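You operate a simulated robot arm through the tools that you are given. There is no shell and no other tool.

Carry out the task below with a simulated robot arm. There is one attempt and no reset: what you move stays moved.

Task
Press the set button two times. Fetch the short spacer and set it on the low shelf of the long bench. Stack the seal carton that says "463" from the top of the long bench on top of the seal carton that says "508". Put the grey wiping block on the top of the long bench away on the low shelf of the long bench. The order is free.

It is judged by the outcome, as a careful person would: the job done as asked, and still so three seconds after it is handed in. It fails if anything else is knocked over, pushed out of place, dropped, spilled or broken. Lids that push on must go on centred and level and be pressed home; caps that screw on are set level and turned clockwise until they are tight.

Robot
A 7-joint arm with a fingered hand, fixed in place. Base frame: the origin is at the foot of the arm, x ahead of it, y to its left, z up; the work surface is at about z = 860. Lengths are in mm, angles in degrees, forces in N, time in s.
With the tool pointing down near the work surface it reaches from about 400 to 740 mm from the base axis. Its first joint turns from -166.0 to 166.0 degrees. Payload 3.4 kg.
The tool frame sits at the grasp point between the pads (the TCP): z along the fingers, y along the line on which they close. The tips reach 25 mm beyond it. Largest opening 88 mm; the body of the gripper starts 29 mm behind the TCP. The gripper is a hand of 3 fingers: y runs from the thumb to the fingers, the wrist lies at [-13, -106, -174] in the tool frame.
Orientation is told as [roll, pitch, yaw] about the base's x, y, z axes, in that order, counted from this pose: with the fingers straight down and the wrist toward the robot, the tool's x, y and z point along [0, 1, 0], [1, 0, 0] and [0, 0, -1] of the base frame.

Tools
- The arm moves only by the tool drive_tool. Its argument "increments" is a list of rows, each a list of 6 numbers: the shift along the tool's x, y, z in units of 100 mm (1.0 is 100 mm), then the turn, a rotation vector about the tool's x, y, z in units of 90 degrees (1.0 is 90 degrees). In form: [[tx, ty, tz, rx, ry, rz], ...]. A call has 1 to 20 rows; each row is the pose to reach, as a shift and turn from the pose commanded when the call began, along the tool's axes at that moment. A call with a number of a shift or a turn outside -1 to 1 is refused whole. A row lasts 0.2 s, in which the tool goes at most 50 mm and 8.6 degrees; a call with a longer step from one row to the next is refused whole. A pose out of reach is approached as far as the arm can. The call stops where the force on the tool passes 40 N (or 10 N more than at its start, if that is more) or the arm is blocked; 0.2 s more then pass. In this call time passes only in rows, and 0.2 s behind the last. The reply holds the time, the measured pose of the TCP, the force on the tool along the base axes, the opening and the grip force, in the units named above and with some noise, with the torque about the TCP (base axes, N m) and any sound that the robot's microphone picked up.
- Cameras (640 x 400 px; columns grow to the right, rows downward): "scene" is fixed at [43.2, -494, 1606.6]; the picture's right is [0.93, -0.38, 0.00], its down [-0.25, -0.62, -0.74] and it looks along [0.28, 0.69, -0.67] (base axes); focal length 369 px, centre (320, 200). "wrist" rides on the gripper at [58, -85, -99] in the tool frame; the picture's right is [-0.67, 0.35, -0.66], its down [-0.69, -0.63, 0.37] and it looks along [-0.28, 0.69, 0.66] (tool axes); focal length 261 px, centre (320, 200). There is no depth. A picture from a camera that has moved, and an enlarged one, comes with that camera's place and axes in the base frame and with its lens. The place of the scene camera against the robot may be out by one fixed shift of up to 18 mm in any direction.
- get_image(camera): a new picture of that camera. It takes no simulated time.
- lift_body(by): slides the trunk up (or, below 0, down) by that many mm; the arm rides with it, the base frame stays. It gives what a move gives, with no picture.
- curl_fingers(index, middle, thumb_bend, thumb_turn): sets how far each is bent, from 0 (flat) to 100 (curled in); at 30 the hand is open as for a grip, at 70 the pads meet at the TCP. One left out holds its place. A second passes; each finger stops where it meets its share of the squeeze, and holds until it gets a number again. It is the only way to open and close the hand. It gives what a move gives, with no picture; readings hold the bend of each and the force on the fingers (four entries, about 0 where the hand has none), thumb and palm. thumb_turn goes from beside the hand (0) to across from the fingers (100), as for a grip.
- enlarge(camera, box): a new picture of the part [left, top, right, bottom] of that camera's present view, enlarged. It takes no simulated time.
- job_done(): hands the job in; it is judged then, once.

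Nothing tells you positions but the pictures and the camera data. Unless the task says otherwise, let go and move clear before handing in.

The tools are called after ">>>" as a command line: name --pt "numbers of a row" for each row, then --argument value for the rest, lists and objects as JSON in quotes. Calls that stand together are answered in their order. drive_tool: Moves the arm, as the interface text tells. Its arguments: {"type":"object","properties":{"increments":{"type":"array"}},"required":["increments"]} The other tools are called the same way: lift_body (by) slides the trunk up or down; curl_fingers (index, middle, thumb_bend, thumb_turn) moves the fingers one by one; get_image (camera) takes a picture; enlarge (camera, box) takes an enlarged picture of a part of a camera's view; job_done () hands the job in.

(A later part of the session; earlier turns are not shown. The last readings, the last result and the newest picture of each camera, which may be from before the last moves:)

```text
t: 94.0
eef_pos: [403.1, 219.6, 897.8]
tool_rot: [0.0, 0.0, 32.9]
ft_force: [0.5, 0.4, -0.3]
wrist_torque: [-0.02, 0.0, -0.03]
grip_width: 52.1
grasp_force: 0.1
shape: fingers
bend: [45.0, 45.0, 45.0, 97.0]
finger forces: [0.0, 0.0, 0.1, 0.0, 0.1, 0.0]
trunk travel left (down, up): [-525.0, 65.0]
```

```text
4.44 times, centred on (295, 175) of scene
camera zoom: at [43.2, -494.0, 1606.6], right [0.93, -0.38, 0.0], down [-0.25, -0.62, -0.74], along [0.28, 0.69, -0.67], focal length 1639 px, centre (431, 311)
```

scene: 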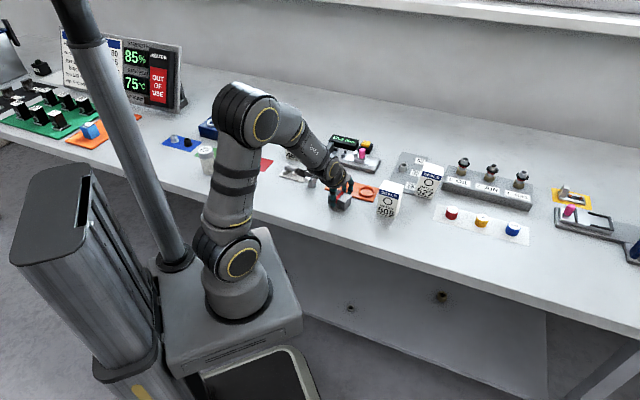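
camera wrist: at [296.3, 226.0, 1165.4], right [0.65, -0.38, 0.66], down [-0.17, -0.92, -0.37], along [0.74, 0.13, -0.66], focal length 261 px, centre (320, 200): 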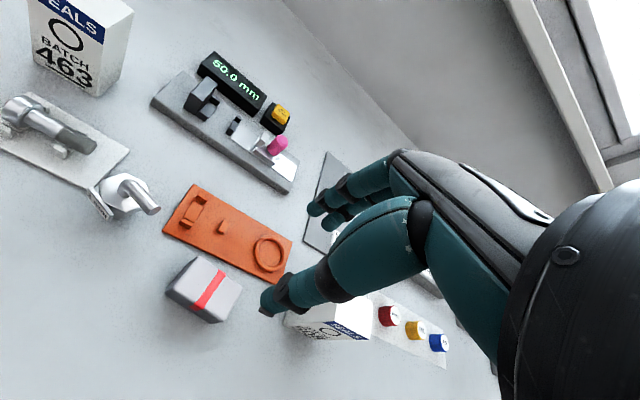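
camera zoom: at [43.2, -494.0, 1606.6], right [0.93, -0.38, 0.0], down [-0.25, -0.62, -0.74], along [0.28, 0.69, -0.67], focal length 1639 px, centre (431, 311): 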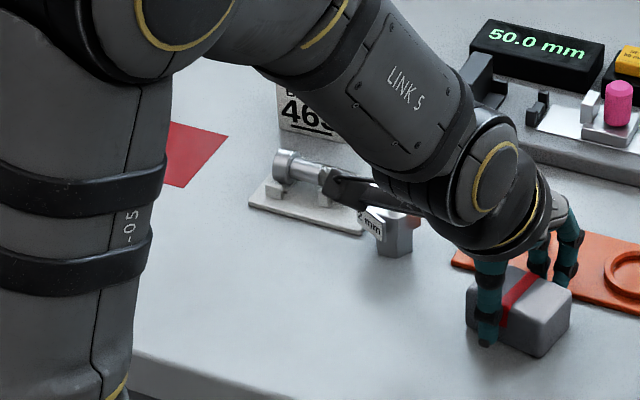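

That dark piece is just the wrist camera bracket (z≈998), clear of the table items. Closing on the block.

>>> curl_fingers --index 62 --middle 62 --thumb_bend 62

>>> enlarge --camera "wrist" --box '[180, 180, 400, 330]'

```text
t: 95.0
eef_pos: [405.0, 219.2, 898.2]
tool_rot: [-0.1, 0.0, 32.9]
ft_force: [0.7, -0.2, -0.1]
wrist_torque: [0.03, -0.07, 0.04]
grip_width: 33.5
grasp_force: 7.9
shape: fingers
bend: [55.0, 57.0, 54.0, 97.0]
finger forces: [4.4, 4.2, 0.0, 0.0, 7.8, 0.0]
trunk travel left (down, up): [-525.0, 65.0]
```

```text
2.67 times, centred on (290, 255) of wrist
camera zoom: at [300.3, 223.1, 998.0], right [0.66, -0.37, 0.66], down [-0.16, -0.92, -0.37], along [0.74, 0.14, -0.66], focal length 695 px, centre (400, 53)
```

zoom: 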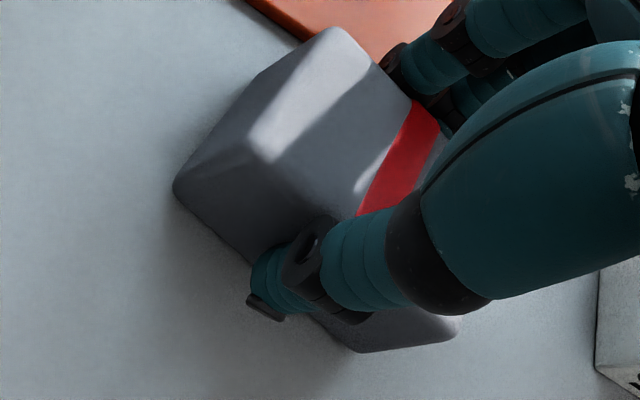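

>>> drive_tool --pt "0 0 -0.05 0 0 0" --pt "0 0 -0.12 0 0 0" --pt "0 0 -0.3 0 0 0"

>>> enlarge --camera "wrist" --box '[180, 180, 400, 330]'

>>> enlarge --camera "scene" --box '[300, 160, 380, 220]'

```text
t: 95.8
eef_pos: [404.6, 219.9, 927.5]
tool_rot: [0.1, 0.0, 32.9]
ft_force: [-0.2, -0.5, -1.0]
wrist_torque: [0.01, -0.01, -0.03]
grip_width: 33.5
grasp_force: 7.8
shape: fingers
bend: [55.0, 57.0, 54.0, 96.0]
finger forces: [4.3, 3.8, 0.0, 0.0, 8.1, 0.1]
trunk travel left (down, up): [-525.0, 65.0]
```

```text
2.67 times, centred on (290, 255) of wrist
camera zoom: at [300.0, 223.4, 1027.5], right [0.66, -0.37, 0.66], down [-0.16, -0.92, -0.37], along [0.74, 0.14, -0.66], focal length 695 px, centre (400, 53)
```

zoom: 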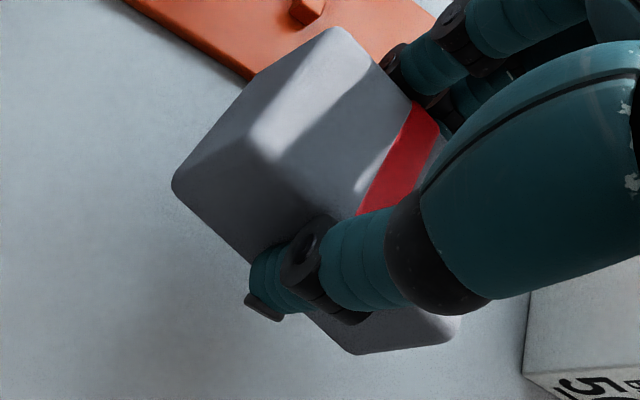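

```text
6.67 times, centred on (340, 190) of scene
camera zoom: at [43.2, -494.0, 1606.6], right [0.93, -0.38, 0.0], down [-0.25, -0.62, -0.74], along [0.28, 0.69, -0.67], focal length 2459 px, centre (187, 267)
```

zoom: 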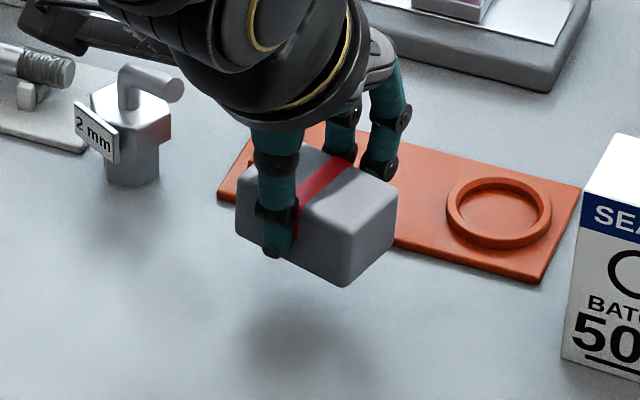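

Block held level. Carrying it to the front of the bench.

>>> drive_tool --pt "0 0 -0.4 0 0 0" --pt "0 0 -0.8 0 0 0"

>>> drive_tool --pt "-0.24 -0.22 -0.15 0 0 0" --pt "-0.48 -0.43 -0.3 0 0 0" --pt "-0.71 -0.65 -0.4 0 0 0"

>>> drive_tool --pt "-0.24 -0.22 0 0 0 0" --pt "-0.48 -0.43 0 0 0 0" --pt "-0.71 -0.65 0 0 0 0"

>>> drive_tool --pt "-0.24 -0.22 0 0 0 0" --pt "-0.48 -0.43 0 0 0 0" --pt "-0.71 -0.65 0 0 0 0"

>>> drive_tool --pt "-0.24 -0.2 0 0 0 0" --pt "-0.48 -0.38 0 0 0 0" --pt "-0.71 -0.55 0 0 0 0"

>>> get_image --camera "scene"

>>> get_image --camera "wrist"

```text
t: 96.4
eef_pos: [404.1, 219.8, 1007.5]
tool_rot: [0.0, 0.0, 32.8]
ft_force: [0.4, 0.2, -0.1]
wrist_torque: [0.0, 0.0, 0.0]
grip_width: 33.5
grasp_force: 8.1
shape: fingers
bend: [55.0, 57.0, 54.0, 96.0]
finger forces: [4.2, 3.9, 0.1, 0.1, 7.8, 0.1]
trunk travel left (down, up): [-525.0, 65.0]
```

```text
t: 97.2
eef_pos: [387.1, 124.1, 1049.0]
tool_rot: [-0.1, -0.1, 32.9]
ft_force: [-0.1, -0.8, -0.2]
wrist_torque: [0.0, -0.01, 0.0]
grip_width: 33.7
grasp_force: 8.2
shape: fingers
bend: [55.0, 57.0, 54.0, 96.0]
finger forces: [4.1, 3.7, 0.0, 0.0, 7.9, 0.0]
trunk travel left (down, up): [-525.0, 65.0]
```

```text
t: 98.0
eef_pos: [371.3, 30.5, 1045.9]
tool_rot: [0.0, -0.1, 32.8]
ft_force: [-0.2, 0.2, -0.5]
wrist_torque: [0.01, 0.0, -0.03]
grip_width: 33.6
grasp_force: 7.7
shape: fingers
bend: [55.0, 57.0, 54.0, 96.0]
finger forces: [4.1, 3.8, 0.0, 0.0, 7.9, 0.0]
trunk travel left (down, up): [-525.0, 65.0]
```

```text
t: 98.8
eef_pos: [355.4, -64.0, 1047.1]
tool_rot: [0.0, 0.1, 32.9]
ft_force: [0.3, -0.3, 0.1]
wrist_torque: [0.05, 0.01, 0.03]
grip_width: 33.2
grasp_force: 7.7
shape: fingers
bend: [55.0, 57.0, 54.0, 96.0]
finger forces: [4.1, 3.7, 0.1, 0.0, 7.8, 0.0]
trunk travel left (down, up): [-525.0, 65.0]
```

```text
t: 99.6
eef_pos: [347.8, -154.4, 1045.8]
tool_rot: [0.0, 0.1, 32.9]
ft_force: [0.6, -0.5, -0.4]
wrist_torque: [-0.01, -0.06, 0.03]
grip_width: 33.3
grasp_force: 7.8
shape: fingers
bend: [55.0, 57.0, 54.0, 96.0]
finger forces: [4.2, 3.7, 0.0, 0.0, 7.6, 0.1]
trunk travel left (down, up): [-525.0, 65.0]
```

```text
taken
```

scene: 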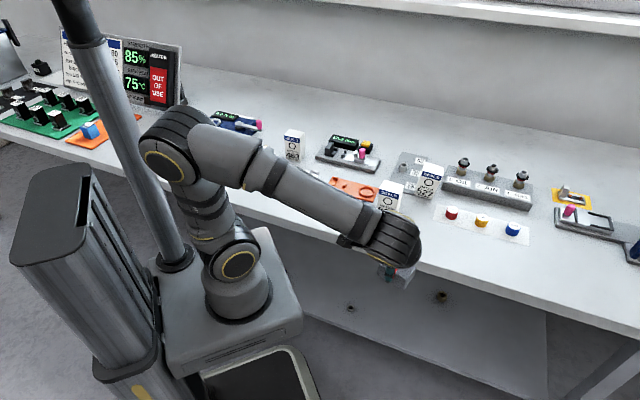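

```text
taken
camera wrist: at [244.6, -152.0, 1146.7], right [0.66, -0.37, 0.66], down [-0.16, -0.92, -0.37], along [0.74, 0.14, -0.66], focal length 261 px, centre (320, 200)
```

wrist: 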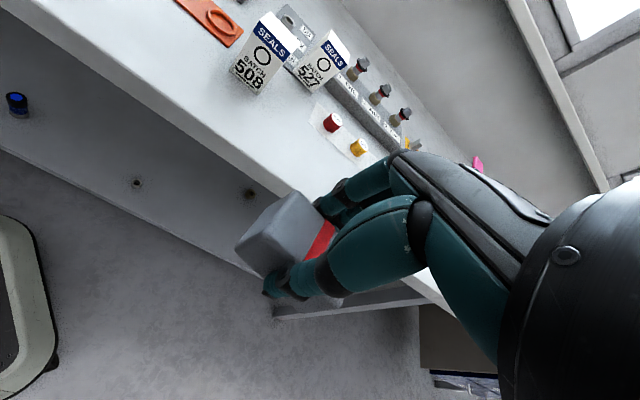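

>>> lift_body --by -400

>>> lift_body --by -125

>>> drive_tool --pt "0 0 0.5 0 0 0" --pt "0 0 1.0 0 0 0"

>>> get_image --camera "scene"

>>> get_image --camera "wrist"

```text
t: 103.4
eef_pos: [348.2, -154.7, 646.8]
tool_rot: [0.1, 0.0, 32.9]
ft_force: [-0.5, -0.7, -0.1]
wrist_torque: [0.03, -0.01, -0.02]
grip_width: 32.9
grasp_force: 7.1
shape: fingers
bend: [55.0, 57.0, 54.0, 96.0]
finger forces: [4.1, 3.6, 0.1, 0.0, 7.8, 0.1]
trunk travel left (down, up): [-125.0, 465.0]
```

```text
t: 105.0
eef_pos: [347.5, -154.4, 521.7]
tool_rot: [0.0, 0.0, 32.9]
ft_force: [0.4, -1.0, -1.1]
wrist_torque: [-0.03, -0.04, -0.05]
grip_width: 33.5
grasp_force: 7.8
shape: fingers
bend: [55.0, 57.0, 54.0, 96.0]
finger forces: [4.0, 3.5, 0.1, 0.0, 7.7, 0.1]
trunk travel left (down, up): [0.0, 590.0]
```

```text
t: 105.6
eef_pos: [349.6, -153.4, 420.5]
tool_rot: [0.0, 0.0, 32.8]
ft_force: [-0.6, -0.4, -0.3]
wrist_torque: [0.01, -0.02, -0.02]
grip_width: 33.1
grasp_force: 7.6
shape: fingers
bend: [56.0, 58.0, 54.0, 96.0]
finger forces: [4.0, 3.6, 0.0, 0.1, 7.5, 0.0]
trunk travel left (down, up): [0.0, 590.0]
```

```text
taken
```

scene: 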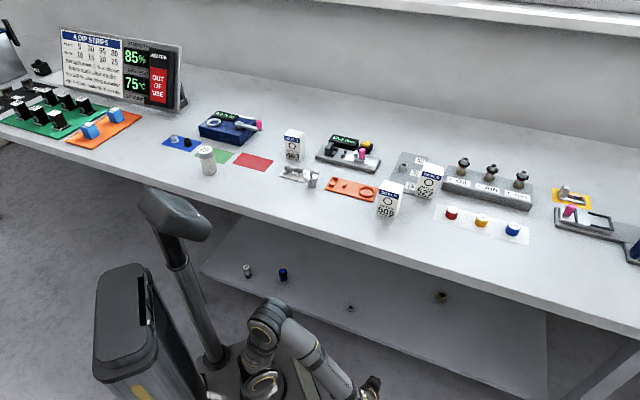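

```text
taken
camera wrist: at [245.6, -151.0, 521.8], right [0.66, -0.37, 0.66], down [-0.16, -0.92, -0.37], along [0.74, 0.14, -0.66], focal length 261 px, centre (320, 200)
```

wrist: 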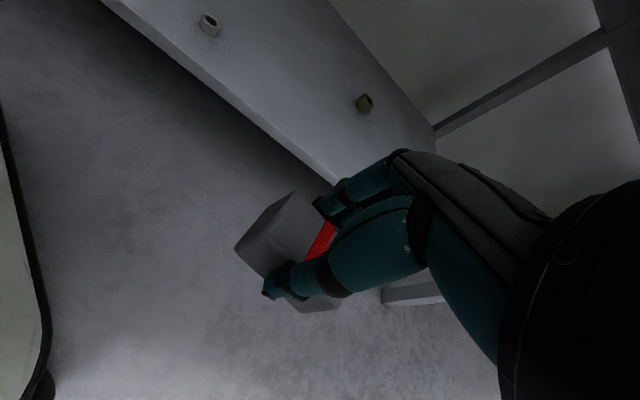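

>>> drive_tool --pt "0.25 0.2 0 0 0 0" --pt "0.5 0.41 0 0 0 0" --pt "0.756 0.613 0 0 0 0"

>>> drive_tool --pt "0.25 0.2 0 0 0 0" --pt "0.5 0.41 0 0 0 0" --pt "0.756 0.613 0 0 0 0"

>>> drive_tool --pt "0.25 0.2 0 0 0 0" --pt "0.5 0.41 0 0 0 0" --pt "0.756 0.613 0 0 0 0"

>>> drive_tool --pt "0.25 0.2 0 0 0 0" --pt "0.5 0.41 0 0 0 0" --pt "0.756 0.613 0 0 0 0"

>>> drive_tool --pt "0.25 0.2 0 0 0 0" --pt "0.5 0.41 0 0 0 0" --pt "0.756 0.613 0 0 0 0"

>>> get_image --camera "wrist"

>>> get_image --camera "scene"

```text
t: 106.4
eef_pos: [357.4, -58.1, 420.5]
tool_rot: [0.0, 0.0, 32.9]
ft_force: [-0.7, 0.3, -1.2]
wrist_torque: [0.0, -0.03, 0.02]
grip_width: 33.0
grasp_force: 7.2
shape: fingers
bend: [56.0, 58.0, 54.0, 96.0]
finger forces: [3.9, 3.4, 0.1, 0.0, 7.3, 0.0]
trunk travel left (down, up): [0.0, 590.0]
```

```text
t: 107.2
eef_pos: [370.3, 38.6, 421.0]
tool_rot: [0.1, 0.0, 32.8]
ft_force: [-0.6, 0.3, -0.4]
wrist_torque: [0.0, 0.04, 0.02]
grip_width: 33.0
grasp_force: 7.5
shape: fingers
bend: [56.0, 58.0, 54.0, 96.0]
finger forces: [3.8, 3.4, 0.2, 0.1, 7.3, 0.0]
trunk travel left (down, up): [0.0, 590.0]
```

```text
t: 108.0
eef_pos: [380.9, 136.0, 421.2]
tool_rot: [-0.1, -0.1, 32.8]
ft_force: [0.9, 0.0, -0.8]
wrist_torque: [-0.01, 0.02, 0.04]
grip_width: 32.9
grasp_force: 7.2
shape: fingers
bend: [56.0, 58.0, 54.0, 96.0]
finger forces: [3.9, 3.4, 0.0, 0.0, 7.3, 0.0]
trunk travel left (down, up): [0.0, 590.0]
```

```text
t: 108.8
eef_pos: [388.4, 232.9, 421.5]
tool_rot: [0.2, 0.0, 33.0]
ft_force: [-0.6, 0.6, -0.8]
wrist_torque: [0.01, -0.04, 0.0]
grip_width: 33.1
grasp_force: 7.3
shape: fingers
bend: [56.0, 58.0, 54.0, 96.0]
finger forces: [3.8, 3.4, 0.1, 0.0, 7.4, 0.1]
trunk travel left (down, up): [0.0, 590.0]
```

```text
t: 109.6
eef_pos: [398.5, 330.5, 420.9]
tool_rot: [-0.1, 0.0, 32.9]
ft_force: [0.3, 1.3, -1.1]
wrist_torque: [-0.01, 0.01, 0.01]
grip_width: 33.0
grasp_force: 7.7
shape: fingers
bend: [56.0, 58.0, 54.0, 96.0]
finger forces: [3.9, 3.4, 0.1, 0.0, 7.3, 0.0]
trunk travel left (down, up): [0.0, 590.0]
```

```text
taken
camera wrist: at [295.4, 333.0, 521.0], right [0.66, -0.37, 0.66], down [-0.16, -0.92, -0.37], along [0.74, 0.14, -0.66], focal length 261 px, centre (320, 200)
```

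wrist: 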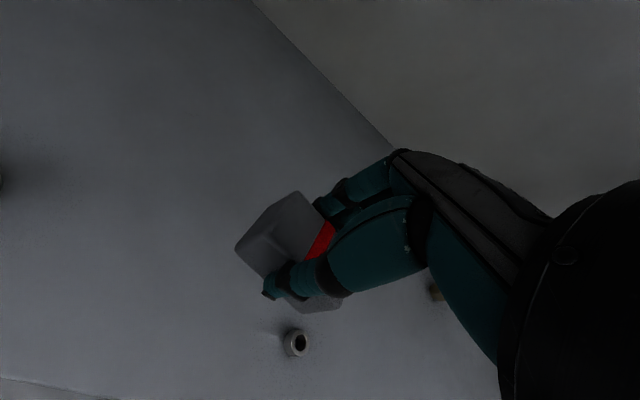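

```text
taken
```

scene: 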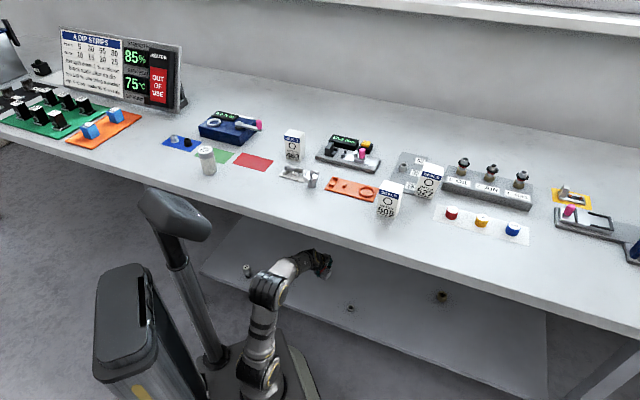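

>>> drive_tool --pt "0 0 0.4 0 0 0" --pt "0 0 0.8 0 0 0"

>>> drive_tool --pt "0 0 0.3 0 0 0" --pt "0 0 0.6 0 0 0"

>>> drive_tool --pt "0 0 0.03 0 0 0" --pt "0 0 0.06 0 0 0" --pt "0 0 0.08 0 0 0" --pt "0 0 0.1 0 0 0"

>>> drive_tool --pt "0 0 0.015 0 0 0" --pt "0 0 0.03 0 0 0"

```text
t: 110.2
eef_pos: [400.9, 329.1, 338.3]
tool_rot: [-0.1, 0.0, 32.9]
ft_force: [0.8, 1.4, 0.1]
wrist_torque: [0.02, 0.01, -0.01]
grip_width: 33.1
grasp_force: 6.8
shape: fingers
bend: [56.0, 58.0, 54.0, 96.0]
finger forces: [3.9, 3.4, 0.0, 0.0, 7.3, 0.1]
trunk travel left (down, up): [0.0, 590.0]
```

```text
t: 110.8
eef_pos: [401.0, 328.7, 282.1]
tool_rot: [0.0, -0.1, 32.9]
ft_force: [0.4, -0.6, -0.7]
wrist_torque: [-0.01, -0.01, 0.02]
grip_width: 33.0
grasp_force: 7.5
shape: fingers
bend: [56.0, 58.0, 54.0, 96.0]
finger forces: [3.8, 3.4, 0.0, 0.0, 7.1, 0.0]
trunk travel left (down, up): [0.0, 590.0]
```

```text
t: 111.8
eef_pos: [401.2, 330.2, 271.9]
tool_rot: [-0.1, -0.1, 33.0]
ft_force: [0.1, -0.1, -0.6]
wrist_torque: [-0.03, -0.02, 0.01]
grip_width: 32.9
grasp_force: 7.4
shape: fingers
bend: [56.0, 58.0, 54.0, 96.0]
finger forces: [3.8, 3.3, 0.0, 0.1, 7.3, 0.0]
trunk travel left (down, up): [0.0, 590.0]
```

```text
t: 112.4
eef_pos: [400.0, 329.1, 269.3]
tool_rot: [0.0, -0.1, 32.8]
ft_force: [-0.6, 0.9, -0.6]
wrist_torque: [0.01, -0.04, 0.02]
grip_width: 33.1
grasp_force: 7.2
shape: fingers
bend: [56.0, 58.0, 54.0, 96.0]
finger forces: [3.9, 3.3, 0.0, 0.0, 7.1, 0.0]
trunk travel left (down, up): [0.0, 590.0]
```

>>> drive_tool --pt "0 0 0.015 0 0 0" --pt "0 0 0.03 0 0 0"

>>> drive_tool --pt "0 0 0.01 0 0 0" --pt "0 0 0.02 0 0 0"

>>> drive_tool --pt "0 0 0.01 0 0 0" --pt "0 0 0.02 0 0 0"

```text
t: 113.0
eef_pos: [400.1, 329.3, 265.5]
tool_rot: [0.1, 0.0, 32.8]
ft_force: [0.3, 0.0, -1.2]
wrist_torque: [-0.02, 0.0, 0.03]
grip_width: 33.0
grasp_force: 7.2
shape: fingers
bend: [56.0, 58.0, 54.0, 96.0]
finger forces: [3.9, 3.3, 0.0, 0.1, 7.1, 0.0]
trunk travel left (down, up): [0.0, 590.0]
```

```text
t: 113.6
eef_pos: [400.3, 329.2, 263.7]
tool_rot: [0.1, 0.0, 32.9]
ft_force: [-0.6, 0.5, 0.7]
wrist_torque: [-0.03, -0.01, 0.0]
grip_width: 32.7
grasp_force: 7.6
shape: fingers
bend: [56.0, 58.0, 54.0, 96.0]
finger forces: [3.7, 3.4, 0.0, 0.0, 7.6, 0.0]
trunk travel left (down, up): [0.0, 590.0]
```

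```text
t: 114.2
eef_pos: [399.9, 328.4, 263.2]
tool_rot: [0.0, -0.1, 33.0]
ft_force: [-0.2, 0.3, 3.1]
wrist_torque: [0.07, -0.08, 0.0]
grip_width: 33.1
grasp_force: 8.5
shape: fingers
bend: [56.0, 58.0, 54.0, 96.0]
finger forces: [4.2, 4.2, 0.0, 0.1, 8.1, 0.1]
trunk travel left (down, up): [0.0, 590.0]
```

Contact; releasing the block on the shelf.

>>> drive_tool --pt "0 0 0.008 0 0 0"

>>> curl_fingers --index 42 --middle 42 --thumb_bend 42

>>> drive_tool --pt "0 0 -0.2 0 0 0" --pt "0 0 -0.5 0 0 0" --pt "0 0 -0.9 0 0 0"

>>> enlarge --camera "wrist" --box '[160, 180, 380, 330]'

>>> enlarge --camera "scene" --box '[280, 230, 380, 310]'

```text
t: 114.6
eef_pos: [402.2, 330.1, 261.4]
tool_rot: [0.1, -0.2, 32.9]
ft_force: [-0.8, -0.1, 8.2]
wrist_torque: [0.04, -0.03, 0.02]
grip_width: 33.1
grasp_force: 8.2
shape: fingers
bend: [56.0, 58.0, 54.0, 96.0]
finger forces: [3.9, 3.9, 0.0, 0.0, 8.7, 0.1]
trunk travel left (down, up): [0.0, 590.0]
```

```text
t: 115.6
eef_pos: [400.6, 330.0, 261.9]
tool_rot: [0.0, 0.0, 32.8]
ft_force: [0.6, -0.1, -0.2]
wrist_torque: [0.01, 0.0, 0.03]
grip_width: 58.6
grasp_force: 0.0
shape: fingers
bend: [42.0, 42.0, 42.0, 97.0]
finger forces: [0.1, 0.0, 0.0, 0.0, 0.0, 0.1]
trunk travel left (down, up): [0.0, 590.0]
```

```text
t: 116.4
eef_pos: [401.4, 328.7, 350.2]
tool_rot: [0.0, -0.1, 32.9]
ft_force: [-0.2, -0.9, 0.8]
wrist_torque: [0.01, 0.01, -0.01]
grip_width: 58.7
grasp_force: 0.1
shape: fingers
bend: [42.0, 42.0, 42.0, 97.0]
finger forces: [0.0, 0.0, 0.0, 0.1, 0.0, 0.0]
trunk travel left (down, up): [0.0, 590.0]
```

```text
2.67 times, centred on (270, 255) of wrist
camera zoom: at [298.0, 331.8, 450.1], right [0.66, -0.37, 0.66], down [-0.16, -0.92, -0.37], along [0.74, 0.14, -0.66], focal length 695 px, centre (453, 53)
```

zoom: 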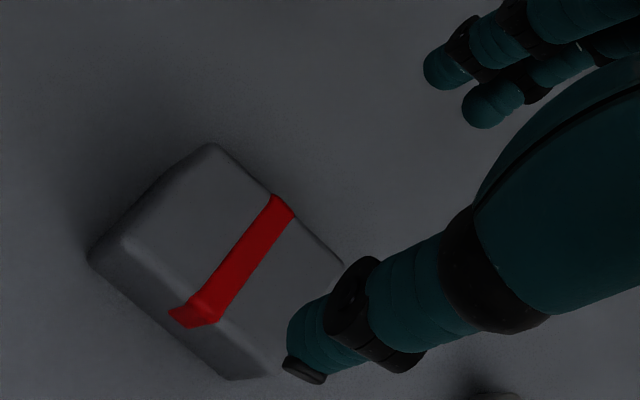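

```text
5.00 times, centred on (330, 270) of scene
camera zoom: at [43.2, -494.0, 1606.6], right [0.93, -0.38, 0.0], down [-0.25, -0.62, -0.74], along [0.28, 0.69, -0.67], focal length 1844 px, centre (270, -150)
```

zoom: 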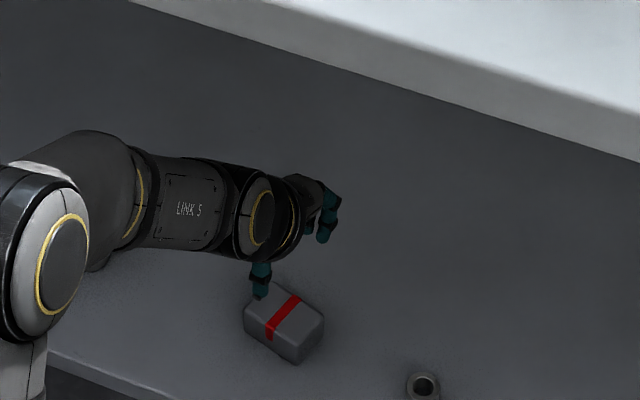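

Block is on the shelf. Retreating and raising for the carton stack.

>>> drive_tool --pt "0 0 -0.35 0 0 0" --pt "0 0 -0.7 0 0 0"

>>> drive_tool --pt "-0.25 -0.2 0 0 0 0" --pt "-0.5 -0.41 0 0 0 0" --pt "-0.756 -0.613 0 0 0 0"

>>> drive_tool --pt "-0.25 -0.2 0 0 0 0" --pt "-0.5 -0.41 0 0 0 0" --pt "-0.756 -0.613 0 0 0 0"

>>> drive_tool --pt "-0.25 -0.2 0 0 0 0" --pt "-0.5 -0.41 0 0 0 0" --pt "-0.756 -0.613 0 0 0 0"

>>> drive_tool --pt "-0.25 -0.2 0 0 0 0" --pt "-0.5 -0.41 0 0 0 0" --pt "-0.756 -0.613 0 0 0 0"

>>> drive_tool --pt "-0.25 -0.2 0 0 0 0" --pt "-0.5 -0.41 0 0 0 0" --pt "-0.756 -0.613 0 0 0 0"

>>> lift_body --by 400

>>> lift_body --by 125

>>> drive_tool --pt "0 0 -0.5 0 0 0" --pt "0 0 -1.0 0 0 0"

>>> get_image --camera "scene"

```text
t: 117.0
eef_pos: [400.3, 328.0, 422.1]
tool_rot: [0.0, 0.0, 32.9]
ft_force: [0.4, 0.6, 1.1]
wrist_torque: [0.04, -0.02, -0.02]
grip_width: 58.8
grasp_force: 0.0
shape: fingers
bend: [42.0, 42.0, 42.0, 97.0]
finger forces: [0.0, 0.1, 0.0, 0.1, 0.0, 0.1]
trunk travel left (down, up): [0.0, 590.0]
```

```text
t: 117.8
eef_pos: [388.3, 232.0, 421.4]
tool_rot: [-0.1, 0.0, 32.9]
ft_force: [-0.7, 0.8, -0.5]
wrist_torque: [0.0, -0.01, 0.01]
grip_width: 58.8
grasp_force: 0.0
shape: fingers
bend: [42.0, 42.0, 42.0, 97.0]
finger forces: [0.0, 0.1, 0.0, 0.0, 0.1, 0.0]
trunk travel left (down, up): [0.0, 590.0]
```

```text
t: 118.6
eef_pos: [380.6, 136.1, 421.0]
tool_rot: [0.0, 0.0, 32.8]
ft_force: [0.2, 0.2, 0.2]
wrist_torque: [0.0, 0.02, 0.01]
grip_width: 58.8
grasp_force: 0.1
shape: fingers
bend: [42.0, 42.0, 42.0, 97.0]
finger forces: [0.1, 0.0, 0.0, 0.0, 0.0, 0.0]
trunk travel left (down, up): [0.0, 590.0]
```

```text
t: 119.4
eef_pos: [368.8, 35.7, 419.7]
tool_rot: [0.0, 0.0, 32.9]
ft_force: [0.1, 0.2, 0.9]
wrist_torque: [0.0, 0.0, 0.0]
grip_width: 58.8
grasp_force: 0.0
shape: fingers
bend: [42.0, 42.0, 42.0, 97.0]
finger forces: [0.0, 0.0, 0.1, 0.0, 0.0, 0.0]
trunk travel left (down, up): [0.0, 590.0]
```

```text
t: 120.2
eef_pos: [359.1, -58.5, 421.0]
tool_rot: [0.0, 0.0, 33.0]
ft_force: [0.5, 0.1, 0.3]
wrist_torque: [0.03, 0.03, -0.01]
grip_width: 58.9
grasp_force: 0.1
shape: fingers
bend: [42.0, 42.0, 42.0, 97.0]
finger forces: [0.1, 0.0, 0.0, 0.0, 0.1, 0.0]
trunk travel left (down, up): [0.0, 590.0]
```

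```text
t: 121.0
eef_pos: [350.2, -157.7, 422.0]
tool_rot: [-0.1, 0.0, 32.9]
ft_force: [-0.3, 0.4, -0.6]
wrist_torque: [0.01, 0.02, -0.03]
grip_width: 58.7
grasp_force: 0.1
shape: fingers
bend: [42.0, 42.0, 42.0, 97.0]
finger forces: [0.0, 0.0, 0.0, 0.1, 0.0, 0.0]
trunk travel left (down, up): [0.0, 590.0]
```

```text
t: 124.8
eef_pos: [349.6, -158.0, 820.7]
tool_rot: [-0.1, 0.0, 32.9]
ft_force: [0.8, 0.9, -0.3]
wrist_torque: [-0.03, 0.0, 0.02]
grip_width: 58.7
grasp_force: 0.0
shape: fingers
bend: [42.0, 42.0, 42.0, 97.0]
finger forces: [0.1, 0.0, 0.0, 0.0, 0.0, 0.0]
trunk travel left (down, up): [-400.0, 190.0]
```

```text
t: 126.3
eef_pos: [349.4, -156.7, 945.4]
tool_rot: [0.1, -0.1, 32.8]
ft_force: [0.3, 0.0, 0.4]
wrist_torque: [0.03, -0.01, 0.01]
grip_width: 59.0
grasp_force: 0.0
shape: fingers
bend: [42.0, 42.0, 42.0, 97.0]
finger forces: [0.0, 0.0, 0.1, 0.0, 0.0, 0.0]
trunk travel left (down, up): [-525.0, 65.0]
```

```text
t: 126.9
eef_pos: [349.5, -157.6, 1048.8]
tool_rot: [0.0, 0.0, 32.7]
ft_force: [-0.3, 0.2, -0.6]
wrist_torque: [-0.01, 0.02, -0.01]
grip_width: 58.8
grasp_force: 0.0
shape: fingers
bend: [42.0, 42.0, 42.0, 97.0]
finger forces: [0.0, 0.0, 0.0, 0.0, 0.0, 0.0]
trunk travel left (down, up): [-525.0, 65.0]
```

```text
taken
```

scene: 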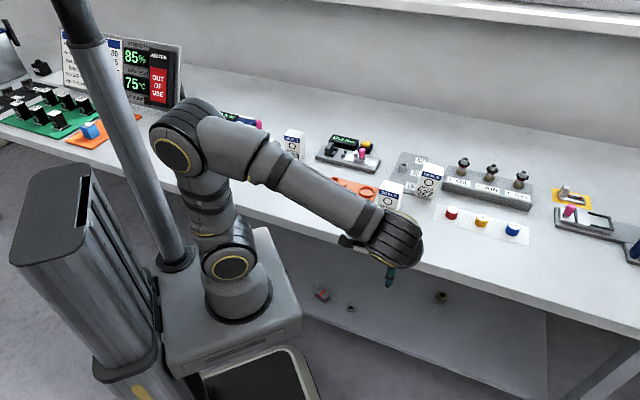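

>>> drive_tool --pt "0.31 0.18 -0.1 0 0 0" --pt "0.62 0.36 -0.2 0 0 0" --pt "0.926 0.55 -0.3 0 0 0"

>>> drive_tool --pt "0.31 0.18 0 0 0 0" --pt "0.62 0.36 0 0 0 0" --pt "0.926 0.55 0 0 0 0"

>>> drive_tool --pt "0.31 0.18 0 0 0 0" --pt "0.62 0.36 0 0 0 0" --pt "0.926 0.55 0 0 0 0"

>>> drive_tool --pt "0.31 0.18 0 0 0 0" --pt "0.62 0.36 0 0 0 0" --pt "0.926 0.55 0 0 0 0"

>>> drive_tool --pt "0.31 0.18 0 0 0 -0.057" --pt "0.62 0.36 0 0 0 -0.113" --pt "0.926 0.55 0 0 0 -0.17"

>>> get_image --camera "wrist"

>>> get_image --camera "scene"

```text
t: 127.7
eef_pos: [347.7, -47.8, 1077.1]
tool_rot: [-0.2, -0.1, 32.9]
ft_force: [0.0, 0.3, -0.2]
wrist_torque: [0.04, 0.0, -0.01]
grip_width: 58.7
grasp_force: 0.1
shape: fingers
bend: [42.0, 42.0, 42.0, 97.0]
finger forces: [0.1, 0.1, 0.1, 0.1, 0.1, 0.1]
trunk travel left (down, up): [-525.0, 65.0]
```

```text
t: 128.5
eef_pos: [342.1, 58.4, 1074.8]
tool_rot: [0.0, 0.0, 32.8]
ft_force: [0.5, -0.4, 0.2]
wrist_torque: [-0.01, 0.0, 0.01]
grip_width: 58.7
grasp_force: 0.1
shape: fingers
bend: [42.0, 42.0, 42.0, 97.0]
finger forces: [0.0, 0.0, 0.1, 0.0, 0.0, 0.0]
trunk travel left (down, up): [-525.0, 65.0]
```

```text
t: 129.3
eef_pos: [338.1, 166.6, 1076.5]
tool_rot: [0.0, 0.0, 32.9]
ft_force: [0.3, -0.2, 0.0]
wrist_torque: [0.02, 0.01, 0.01]
grip_width: 58.6
grasp_force: 0.1
shape: fingers
bend: [42.0, 42.0, 42.0, 97.0]
finger forces: [0.0, 0.0, 0.0, 0.0, 0.1, 0.0]
trunk travel left (down, up): [-525.0, 65.0]
```

```text
t: 130.1
eef_pos: [333.5, 274.3, 1076.0]
tool_rot: [0.0, 0.0, 32.9]
ft_force: [-0.4, 0.4, 0.5]
wrist_torque: [0.02, 0.03, 0.03]
grip_width: 58.8
grasp_force: 0.1
shape: fingers
bend: [42.0, 42.0, 42.0, 97.0]
finger forces: [0.0, 0.0, 0.1, 0.0, 0.1, 0.0]
trunk travel left (down, up): [-525.0, 65.0]
```

```text
t: 130.9
eef_pos: [327.4, 382.4, 1073.8]
tool_rot: [0.0, 0.1, 48.1]
ft_force: [-0.8, -0.1, 0.1]
wrist_torque: [-0.01, 0.0, 0.0]
grip_width: 59.0
grasp_force: 0.0
shape: fingers
bend: [42.0, 42.0, 42.0, 97.0]
finger forces: [0.0, 0.0, 0.0, 0.0, 0.0, 0.0]
trunk travel left (down, up): [-525.0, 65.0]
```

```text
taken
camera wrist: at [227.3, 358.4, 1174.1], right [0.73, -0.19, 0.66], down [0.09, -0.93, -0.37], along [0.68, 0.33, -0.66], focal length 261 px, centre (320, 200)
```

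wrist: 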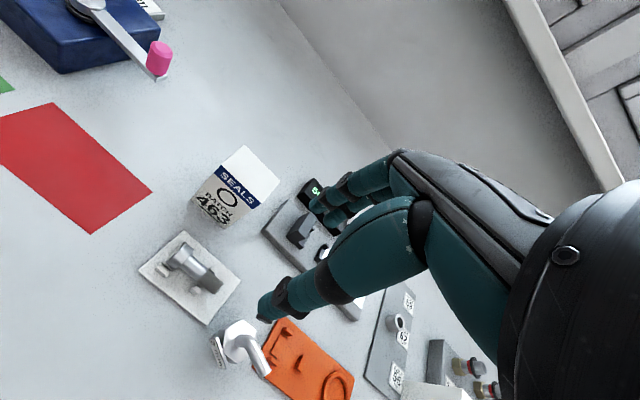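

```text
taken
```

scene: 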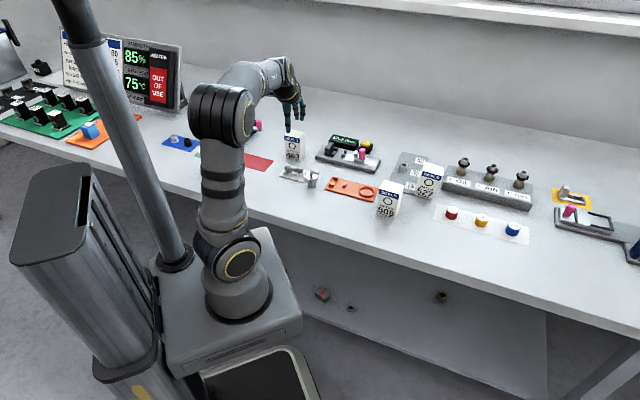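

>>> enlarge --camera "wrist" --box '[170, 130, 298, 240]'

```text
3.64 times, centred on (234, 185) of wrist
camera zoom: at [227.3, 358.4, 1174.1], right [0.73, -0.19, 0.66], down [0.09, -0.93, -0.37], along [0.68, 0.33, -0.66], focal length 948 px, centre (633, 254)
```

zoom: 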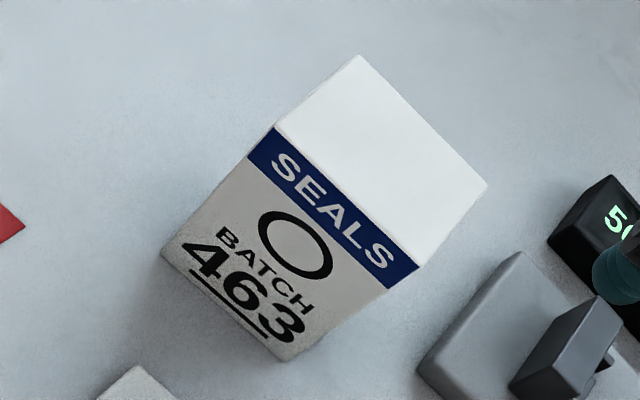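

Carton 463 centre ≈(361.6, 490.4), depth axis at 47.3°. Opening the hand and moving above it.

>>> curl_fingers --index 35 --middle 35 --thumb_bend 35

>>> drive_tool --pt "0.15 0.33 0 0 0 0.003" --pt "0.3 0.66 0 0 0 0.006" --pt "0.462 0.99 0 0 0 0.009"

>>> get_image --camera "wrist"

>>> enlarge --camera "wrist" --box '[130, 180, 330, 330]'

```text
t: 131.9
eef_pos: [328.2, 382.7, 1073.7]
tool_rot: [-0.1, 0.0, 48.1]
ft_force: [-0.3, 0.2, 0.1]
wrist_torque: [0.01, 0.01, 0.02]
grip_width: 74.0
grasp_force: 0.0
shape: fingers
bend: [35.0, 35.0, 35.0, 97.0]
finger forces: [0.0, 0.0, 0.0, 0.1, 0.0, 0.0]
trunk travel left (down, up): [-525.0, 65.0]
```

```text
t: 132.7
eef_pos: [357.9, 485.9, 1073.2]
tool_rot: [-0.2, 0.0, 47.3]
ft_force: [0.1, -0.7, 0.5]
wrist_torque: [-0.01, -0.01, -0.04]
grip_width: 73.8
grasp_force: 0.0
shape: fingers
bend: [35.0, 35.0, 35.0, 97.0]
finger forces: [0.0, 0.0, 0.0, 0.0, 0.0, 0.1]
trunk travel left (down, up): [-525.0, 65.0]
```

```text
taken
camera wrist: at [258.2, 464.1, 1173.5], right [0.73, -0.2, 0.66], down [0.08, -0.93, -0.36], along [0.68, 0.32, -0.66], focal length 261 px, centre (320, 200)
```

wrist: 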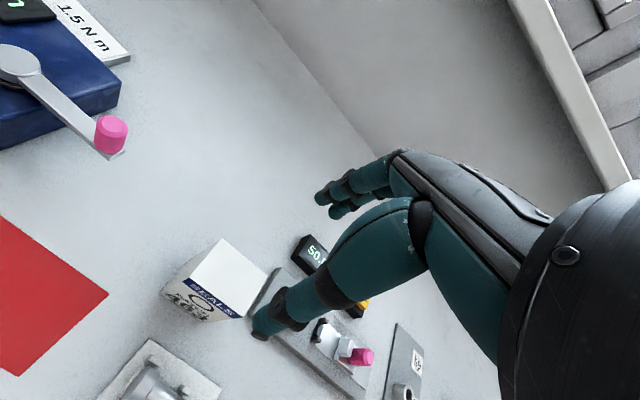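

```text
2.67 times, centred on (230, 255) of wrist
camera zoom: at [258.2, 464.1, 1173.5], right [0.73, -0.2, 0.66], down [0.08, -0.93, -0.36], along [0.68, 0.32, -0.66], focal length 695 px, centre (560, 53)
```

zoom: 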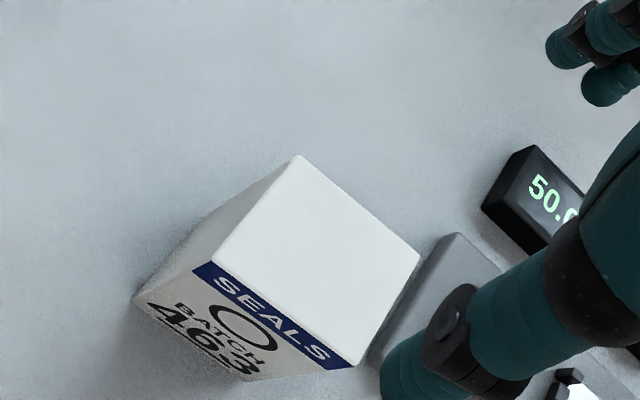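

>>> drive_tool --pt "0 0.015 0.35 0 0 0" --pt "0 0.03 0.75 0 0 0"

>>> enlarge --camera "wrist" --box '[160, 150, 400, 340]'

>>> enlarge --camera "scene" --box '[240, 80, 360, 180]'

```text
t: 133.3
eef_pos: [362.8, 489.9, 1001.0]
tool_rot: [0.0, -0.1, 47.5]
ft_force: [-0.7, -0.4, 0.0]
wrist_torque: [0.01, 0.01, 0.01]
grip_width: 74.0
grasp_force: 0.1
shape: fingers
bend: [35.0, 35.0, 35.0, 97.0]
finger forces: [0.0, 0.0, 0.1, 0.0, 0.0, 0.0]
trunk travel left (down, up): [-525.0, 65.0]
```

```text
2.11 times, centred on (280, 245) of wrist
camera zoom: at [262.4, 466.4, 1100.5], right [0.73, -0.2, 0.66], down [0.08, -0.93, -0.37], along [0.68, 0.32, -0.66], focal length 549 px, centre (404, 105)
```

zoom: 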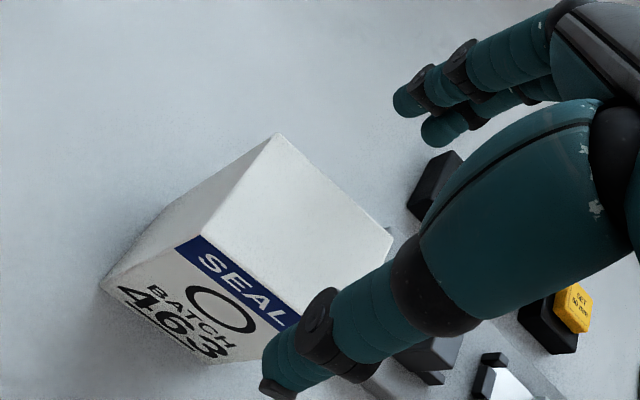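

```text
4.00 times, centred on (300, 130) of scene
camera zoom: at [43.2, -494.0, 1606.6], right [0.93, -0.38, 0.0], down [-0.25, -0.62, -0.74], along [0.28, 0.69, -0.67], focal length 1475 px, centre (400, 480)
```

zoom: 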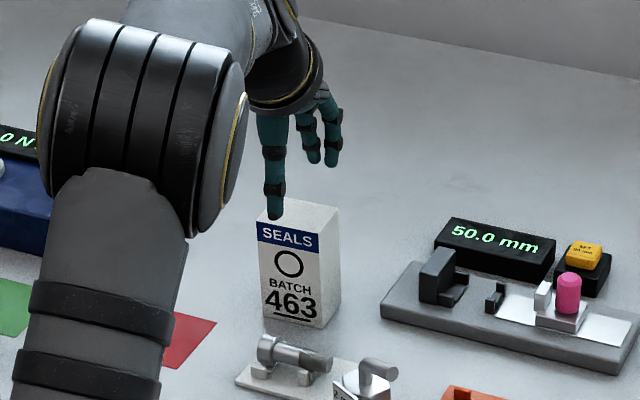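

>>> drive_tool --pt "0 -0.01 0.2 0 0 0" --pt "0 -0.015 0.4 0 0 0" --pt "0 -0.015 0.55 0 0 0" --pt "0 -0.015 0.69 0 0 0"

>>> enlarge --camera "wrist" --box '[160, 150, 400, 340]'

>>> enlarge --camera "scene" --box '[240, 80, 360, 180]'

```text
t: 134.3
eef_pos: [361.9, 488.2, 932.6]
tool_rot: [0.1, 0.1, 47.4]
ft_force: [0.6, -0.4, -0.4]
wrist_torque: [0.0, 0.02, -0.02]
grip_width: 74.0
grasp_force: 0.1
shape: fingers
bend: [35.0, 35.0, 35.0, 97.0]
finger forces: [0.0, 0.1, 0.0, 0.0, 0.0, 0.0]
trunk travel left (down, up): [-525.0, 65.0]
```

```text
2.11 times, centred on (280, 245) of wrist
camera zoom: at [261.2, 465.1, 1032.2], right [0.73, -0.2, 0.66], down [0.08, -0.93, -0.37], along [0.68, 0.32, -0.66], focal length 549 px, centre (404, 105)
```

zoom: 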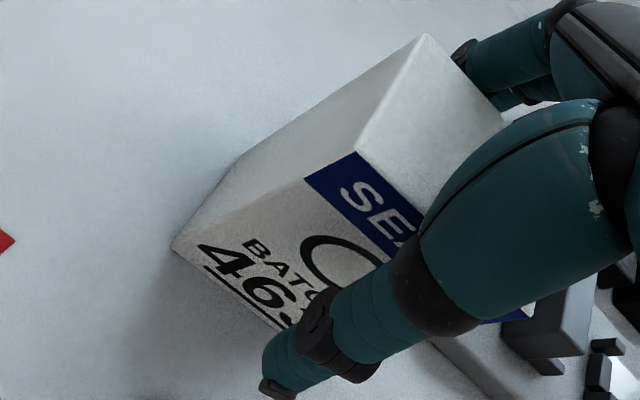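

```text
4.00 times, centred on (300, 130) of scene
camera zoom: at [43.2, -494.0, 1606.6], right [0.93, -0.38, 0.0], down [-0.25, -0.62, -0.74], along [0.28, 0.69, -0.67], focal length 1475 px, centre (400, 480)
```

zoom: 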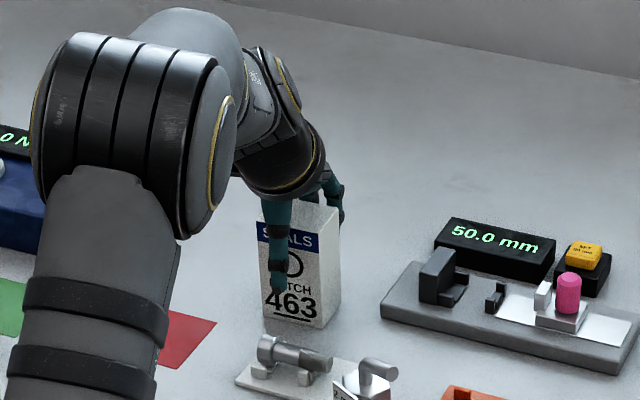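

>>> curl_fingers --index 60 --middle 60 --thumb_bend 60

>>> enlarge --camera "wrist" --box '[160, 150, 400, 340]'

>>> enlarge --camera "scene" --box '[240, 80, 360, 180]'

```text
t: 135.3
eef_pos: [362.1, 487.7, 931.6]
tool_rot: [0.0, 0.1, 47.4]
ft_force: [0.1, 0.8, 0.5]
wrist_torque: [0.02, -0.02, 0.03]
grip_width: 35.8
grasp_force: 8.7
shape: fingers
bend: [54.0, 55.0, 53.0, 97.0]
finger forces: [4.6, 3.7, 0.0, 0.0, 8.1, 0.1]
trunk travel left (down, up): [-525.0, 65.0]
```

```text
2.11 times, centred on (280, 245) of wrist
camera zoom: at [261.2, 465.1, 1032.5], right [0.73, -0.2, 0.66], down [0.08, -0.93, -0.37], along [0.68, 0.32, -0.66], focal length 549 px, centre (404, 105)
```

zoom: 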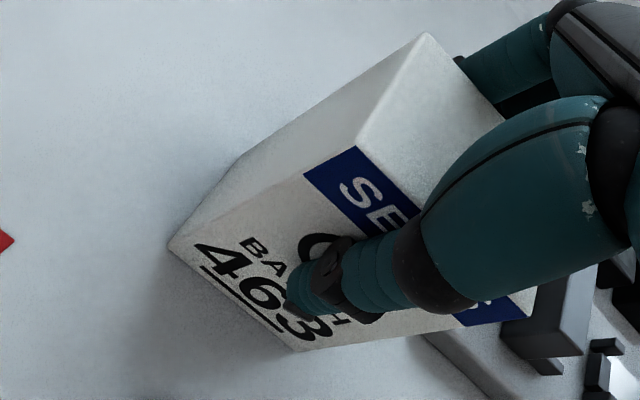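

```text
4.00 times, centred on (300, 130) of scene
camera zoom: at [43.2, -494.0, 1606.6], right [0.93, -0.38, 0.0], down [-0.25, -0.62, -0.74], along [0.28, 0.69, -0.67], focal length 1475 px, centre (400, 480)
```

zoom: 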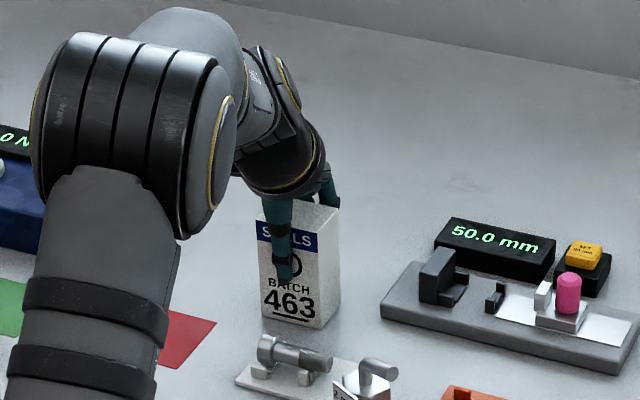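

>>> drive_tool --pt "0 0 -0.05 0 0 0" --pt "0 0 -0.12 0 0 0" --pt "0 0 -0.3 0 0 0"

>>> enlarge --camera "wrist" --box '[160, 150, 400, 340]'

>>> enlarge --camera "scene" --box '[240, 80, 360, 180]'

```text
t: 136.1
eef_pos: [362.5, 486.8, 963.1]
tool_rot: [0.0, 0.0, 47.4]
ft_force: [-0.9, 0.0, -1.3]
wrist_torque: [0.0, -0.01, 0.05]
grip_width: 35.7
grasp_force: 8.0
shape: fingers
bend: [54.0, 56.0, 53.0, 97.0]
finger forces: [4.4, 3.6, 0.0, 0.1, 8.2, 0.1]
trunk travel left (down, up): [-525.0, 65.0]
```

```text
2.11 times, centred on (280, 245) of wrist
camera zoom: at [260.7, 464.1, 1062.7], right [0.73, -0.2, 0.66], down [0.08, -0.93, -0.37], along [0.68, 0.32, -0.66], focal length 549 px, centre (404, 105)
```

zoom: 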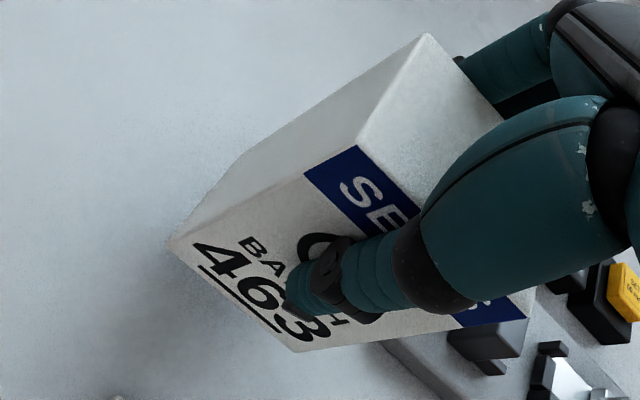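

```text
4.00 times, centred on (300, 130) of scene
camera zoom: at [43.2, -494.0, 1606.6], right [0.93, -0.38, 0.0], down [-0.25, -0.62, -0.74], along [0.28, 0.69, -0.67], focal length 1475 px, centre (400, 480)
```

zoom: 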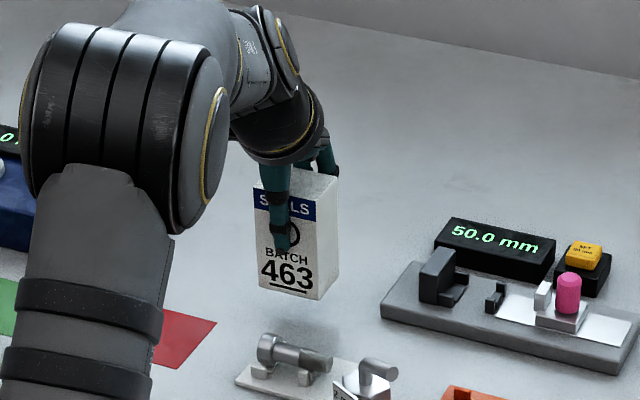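

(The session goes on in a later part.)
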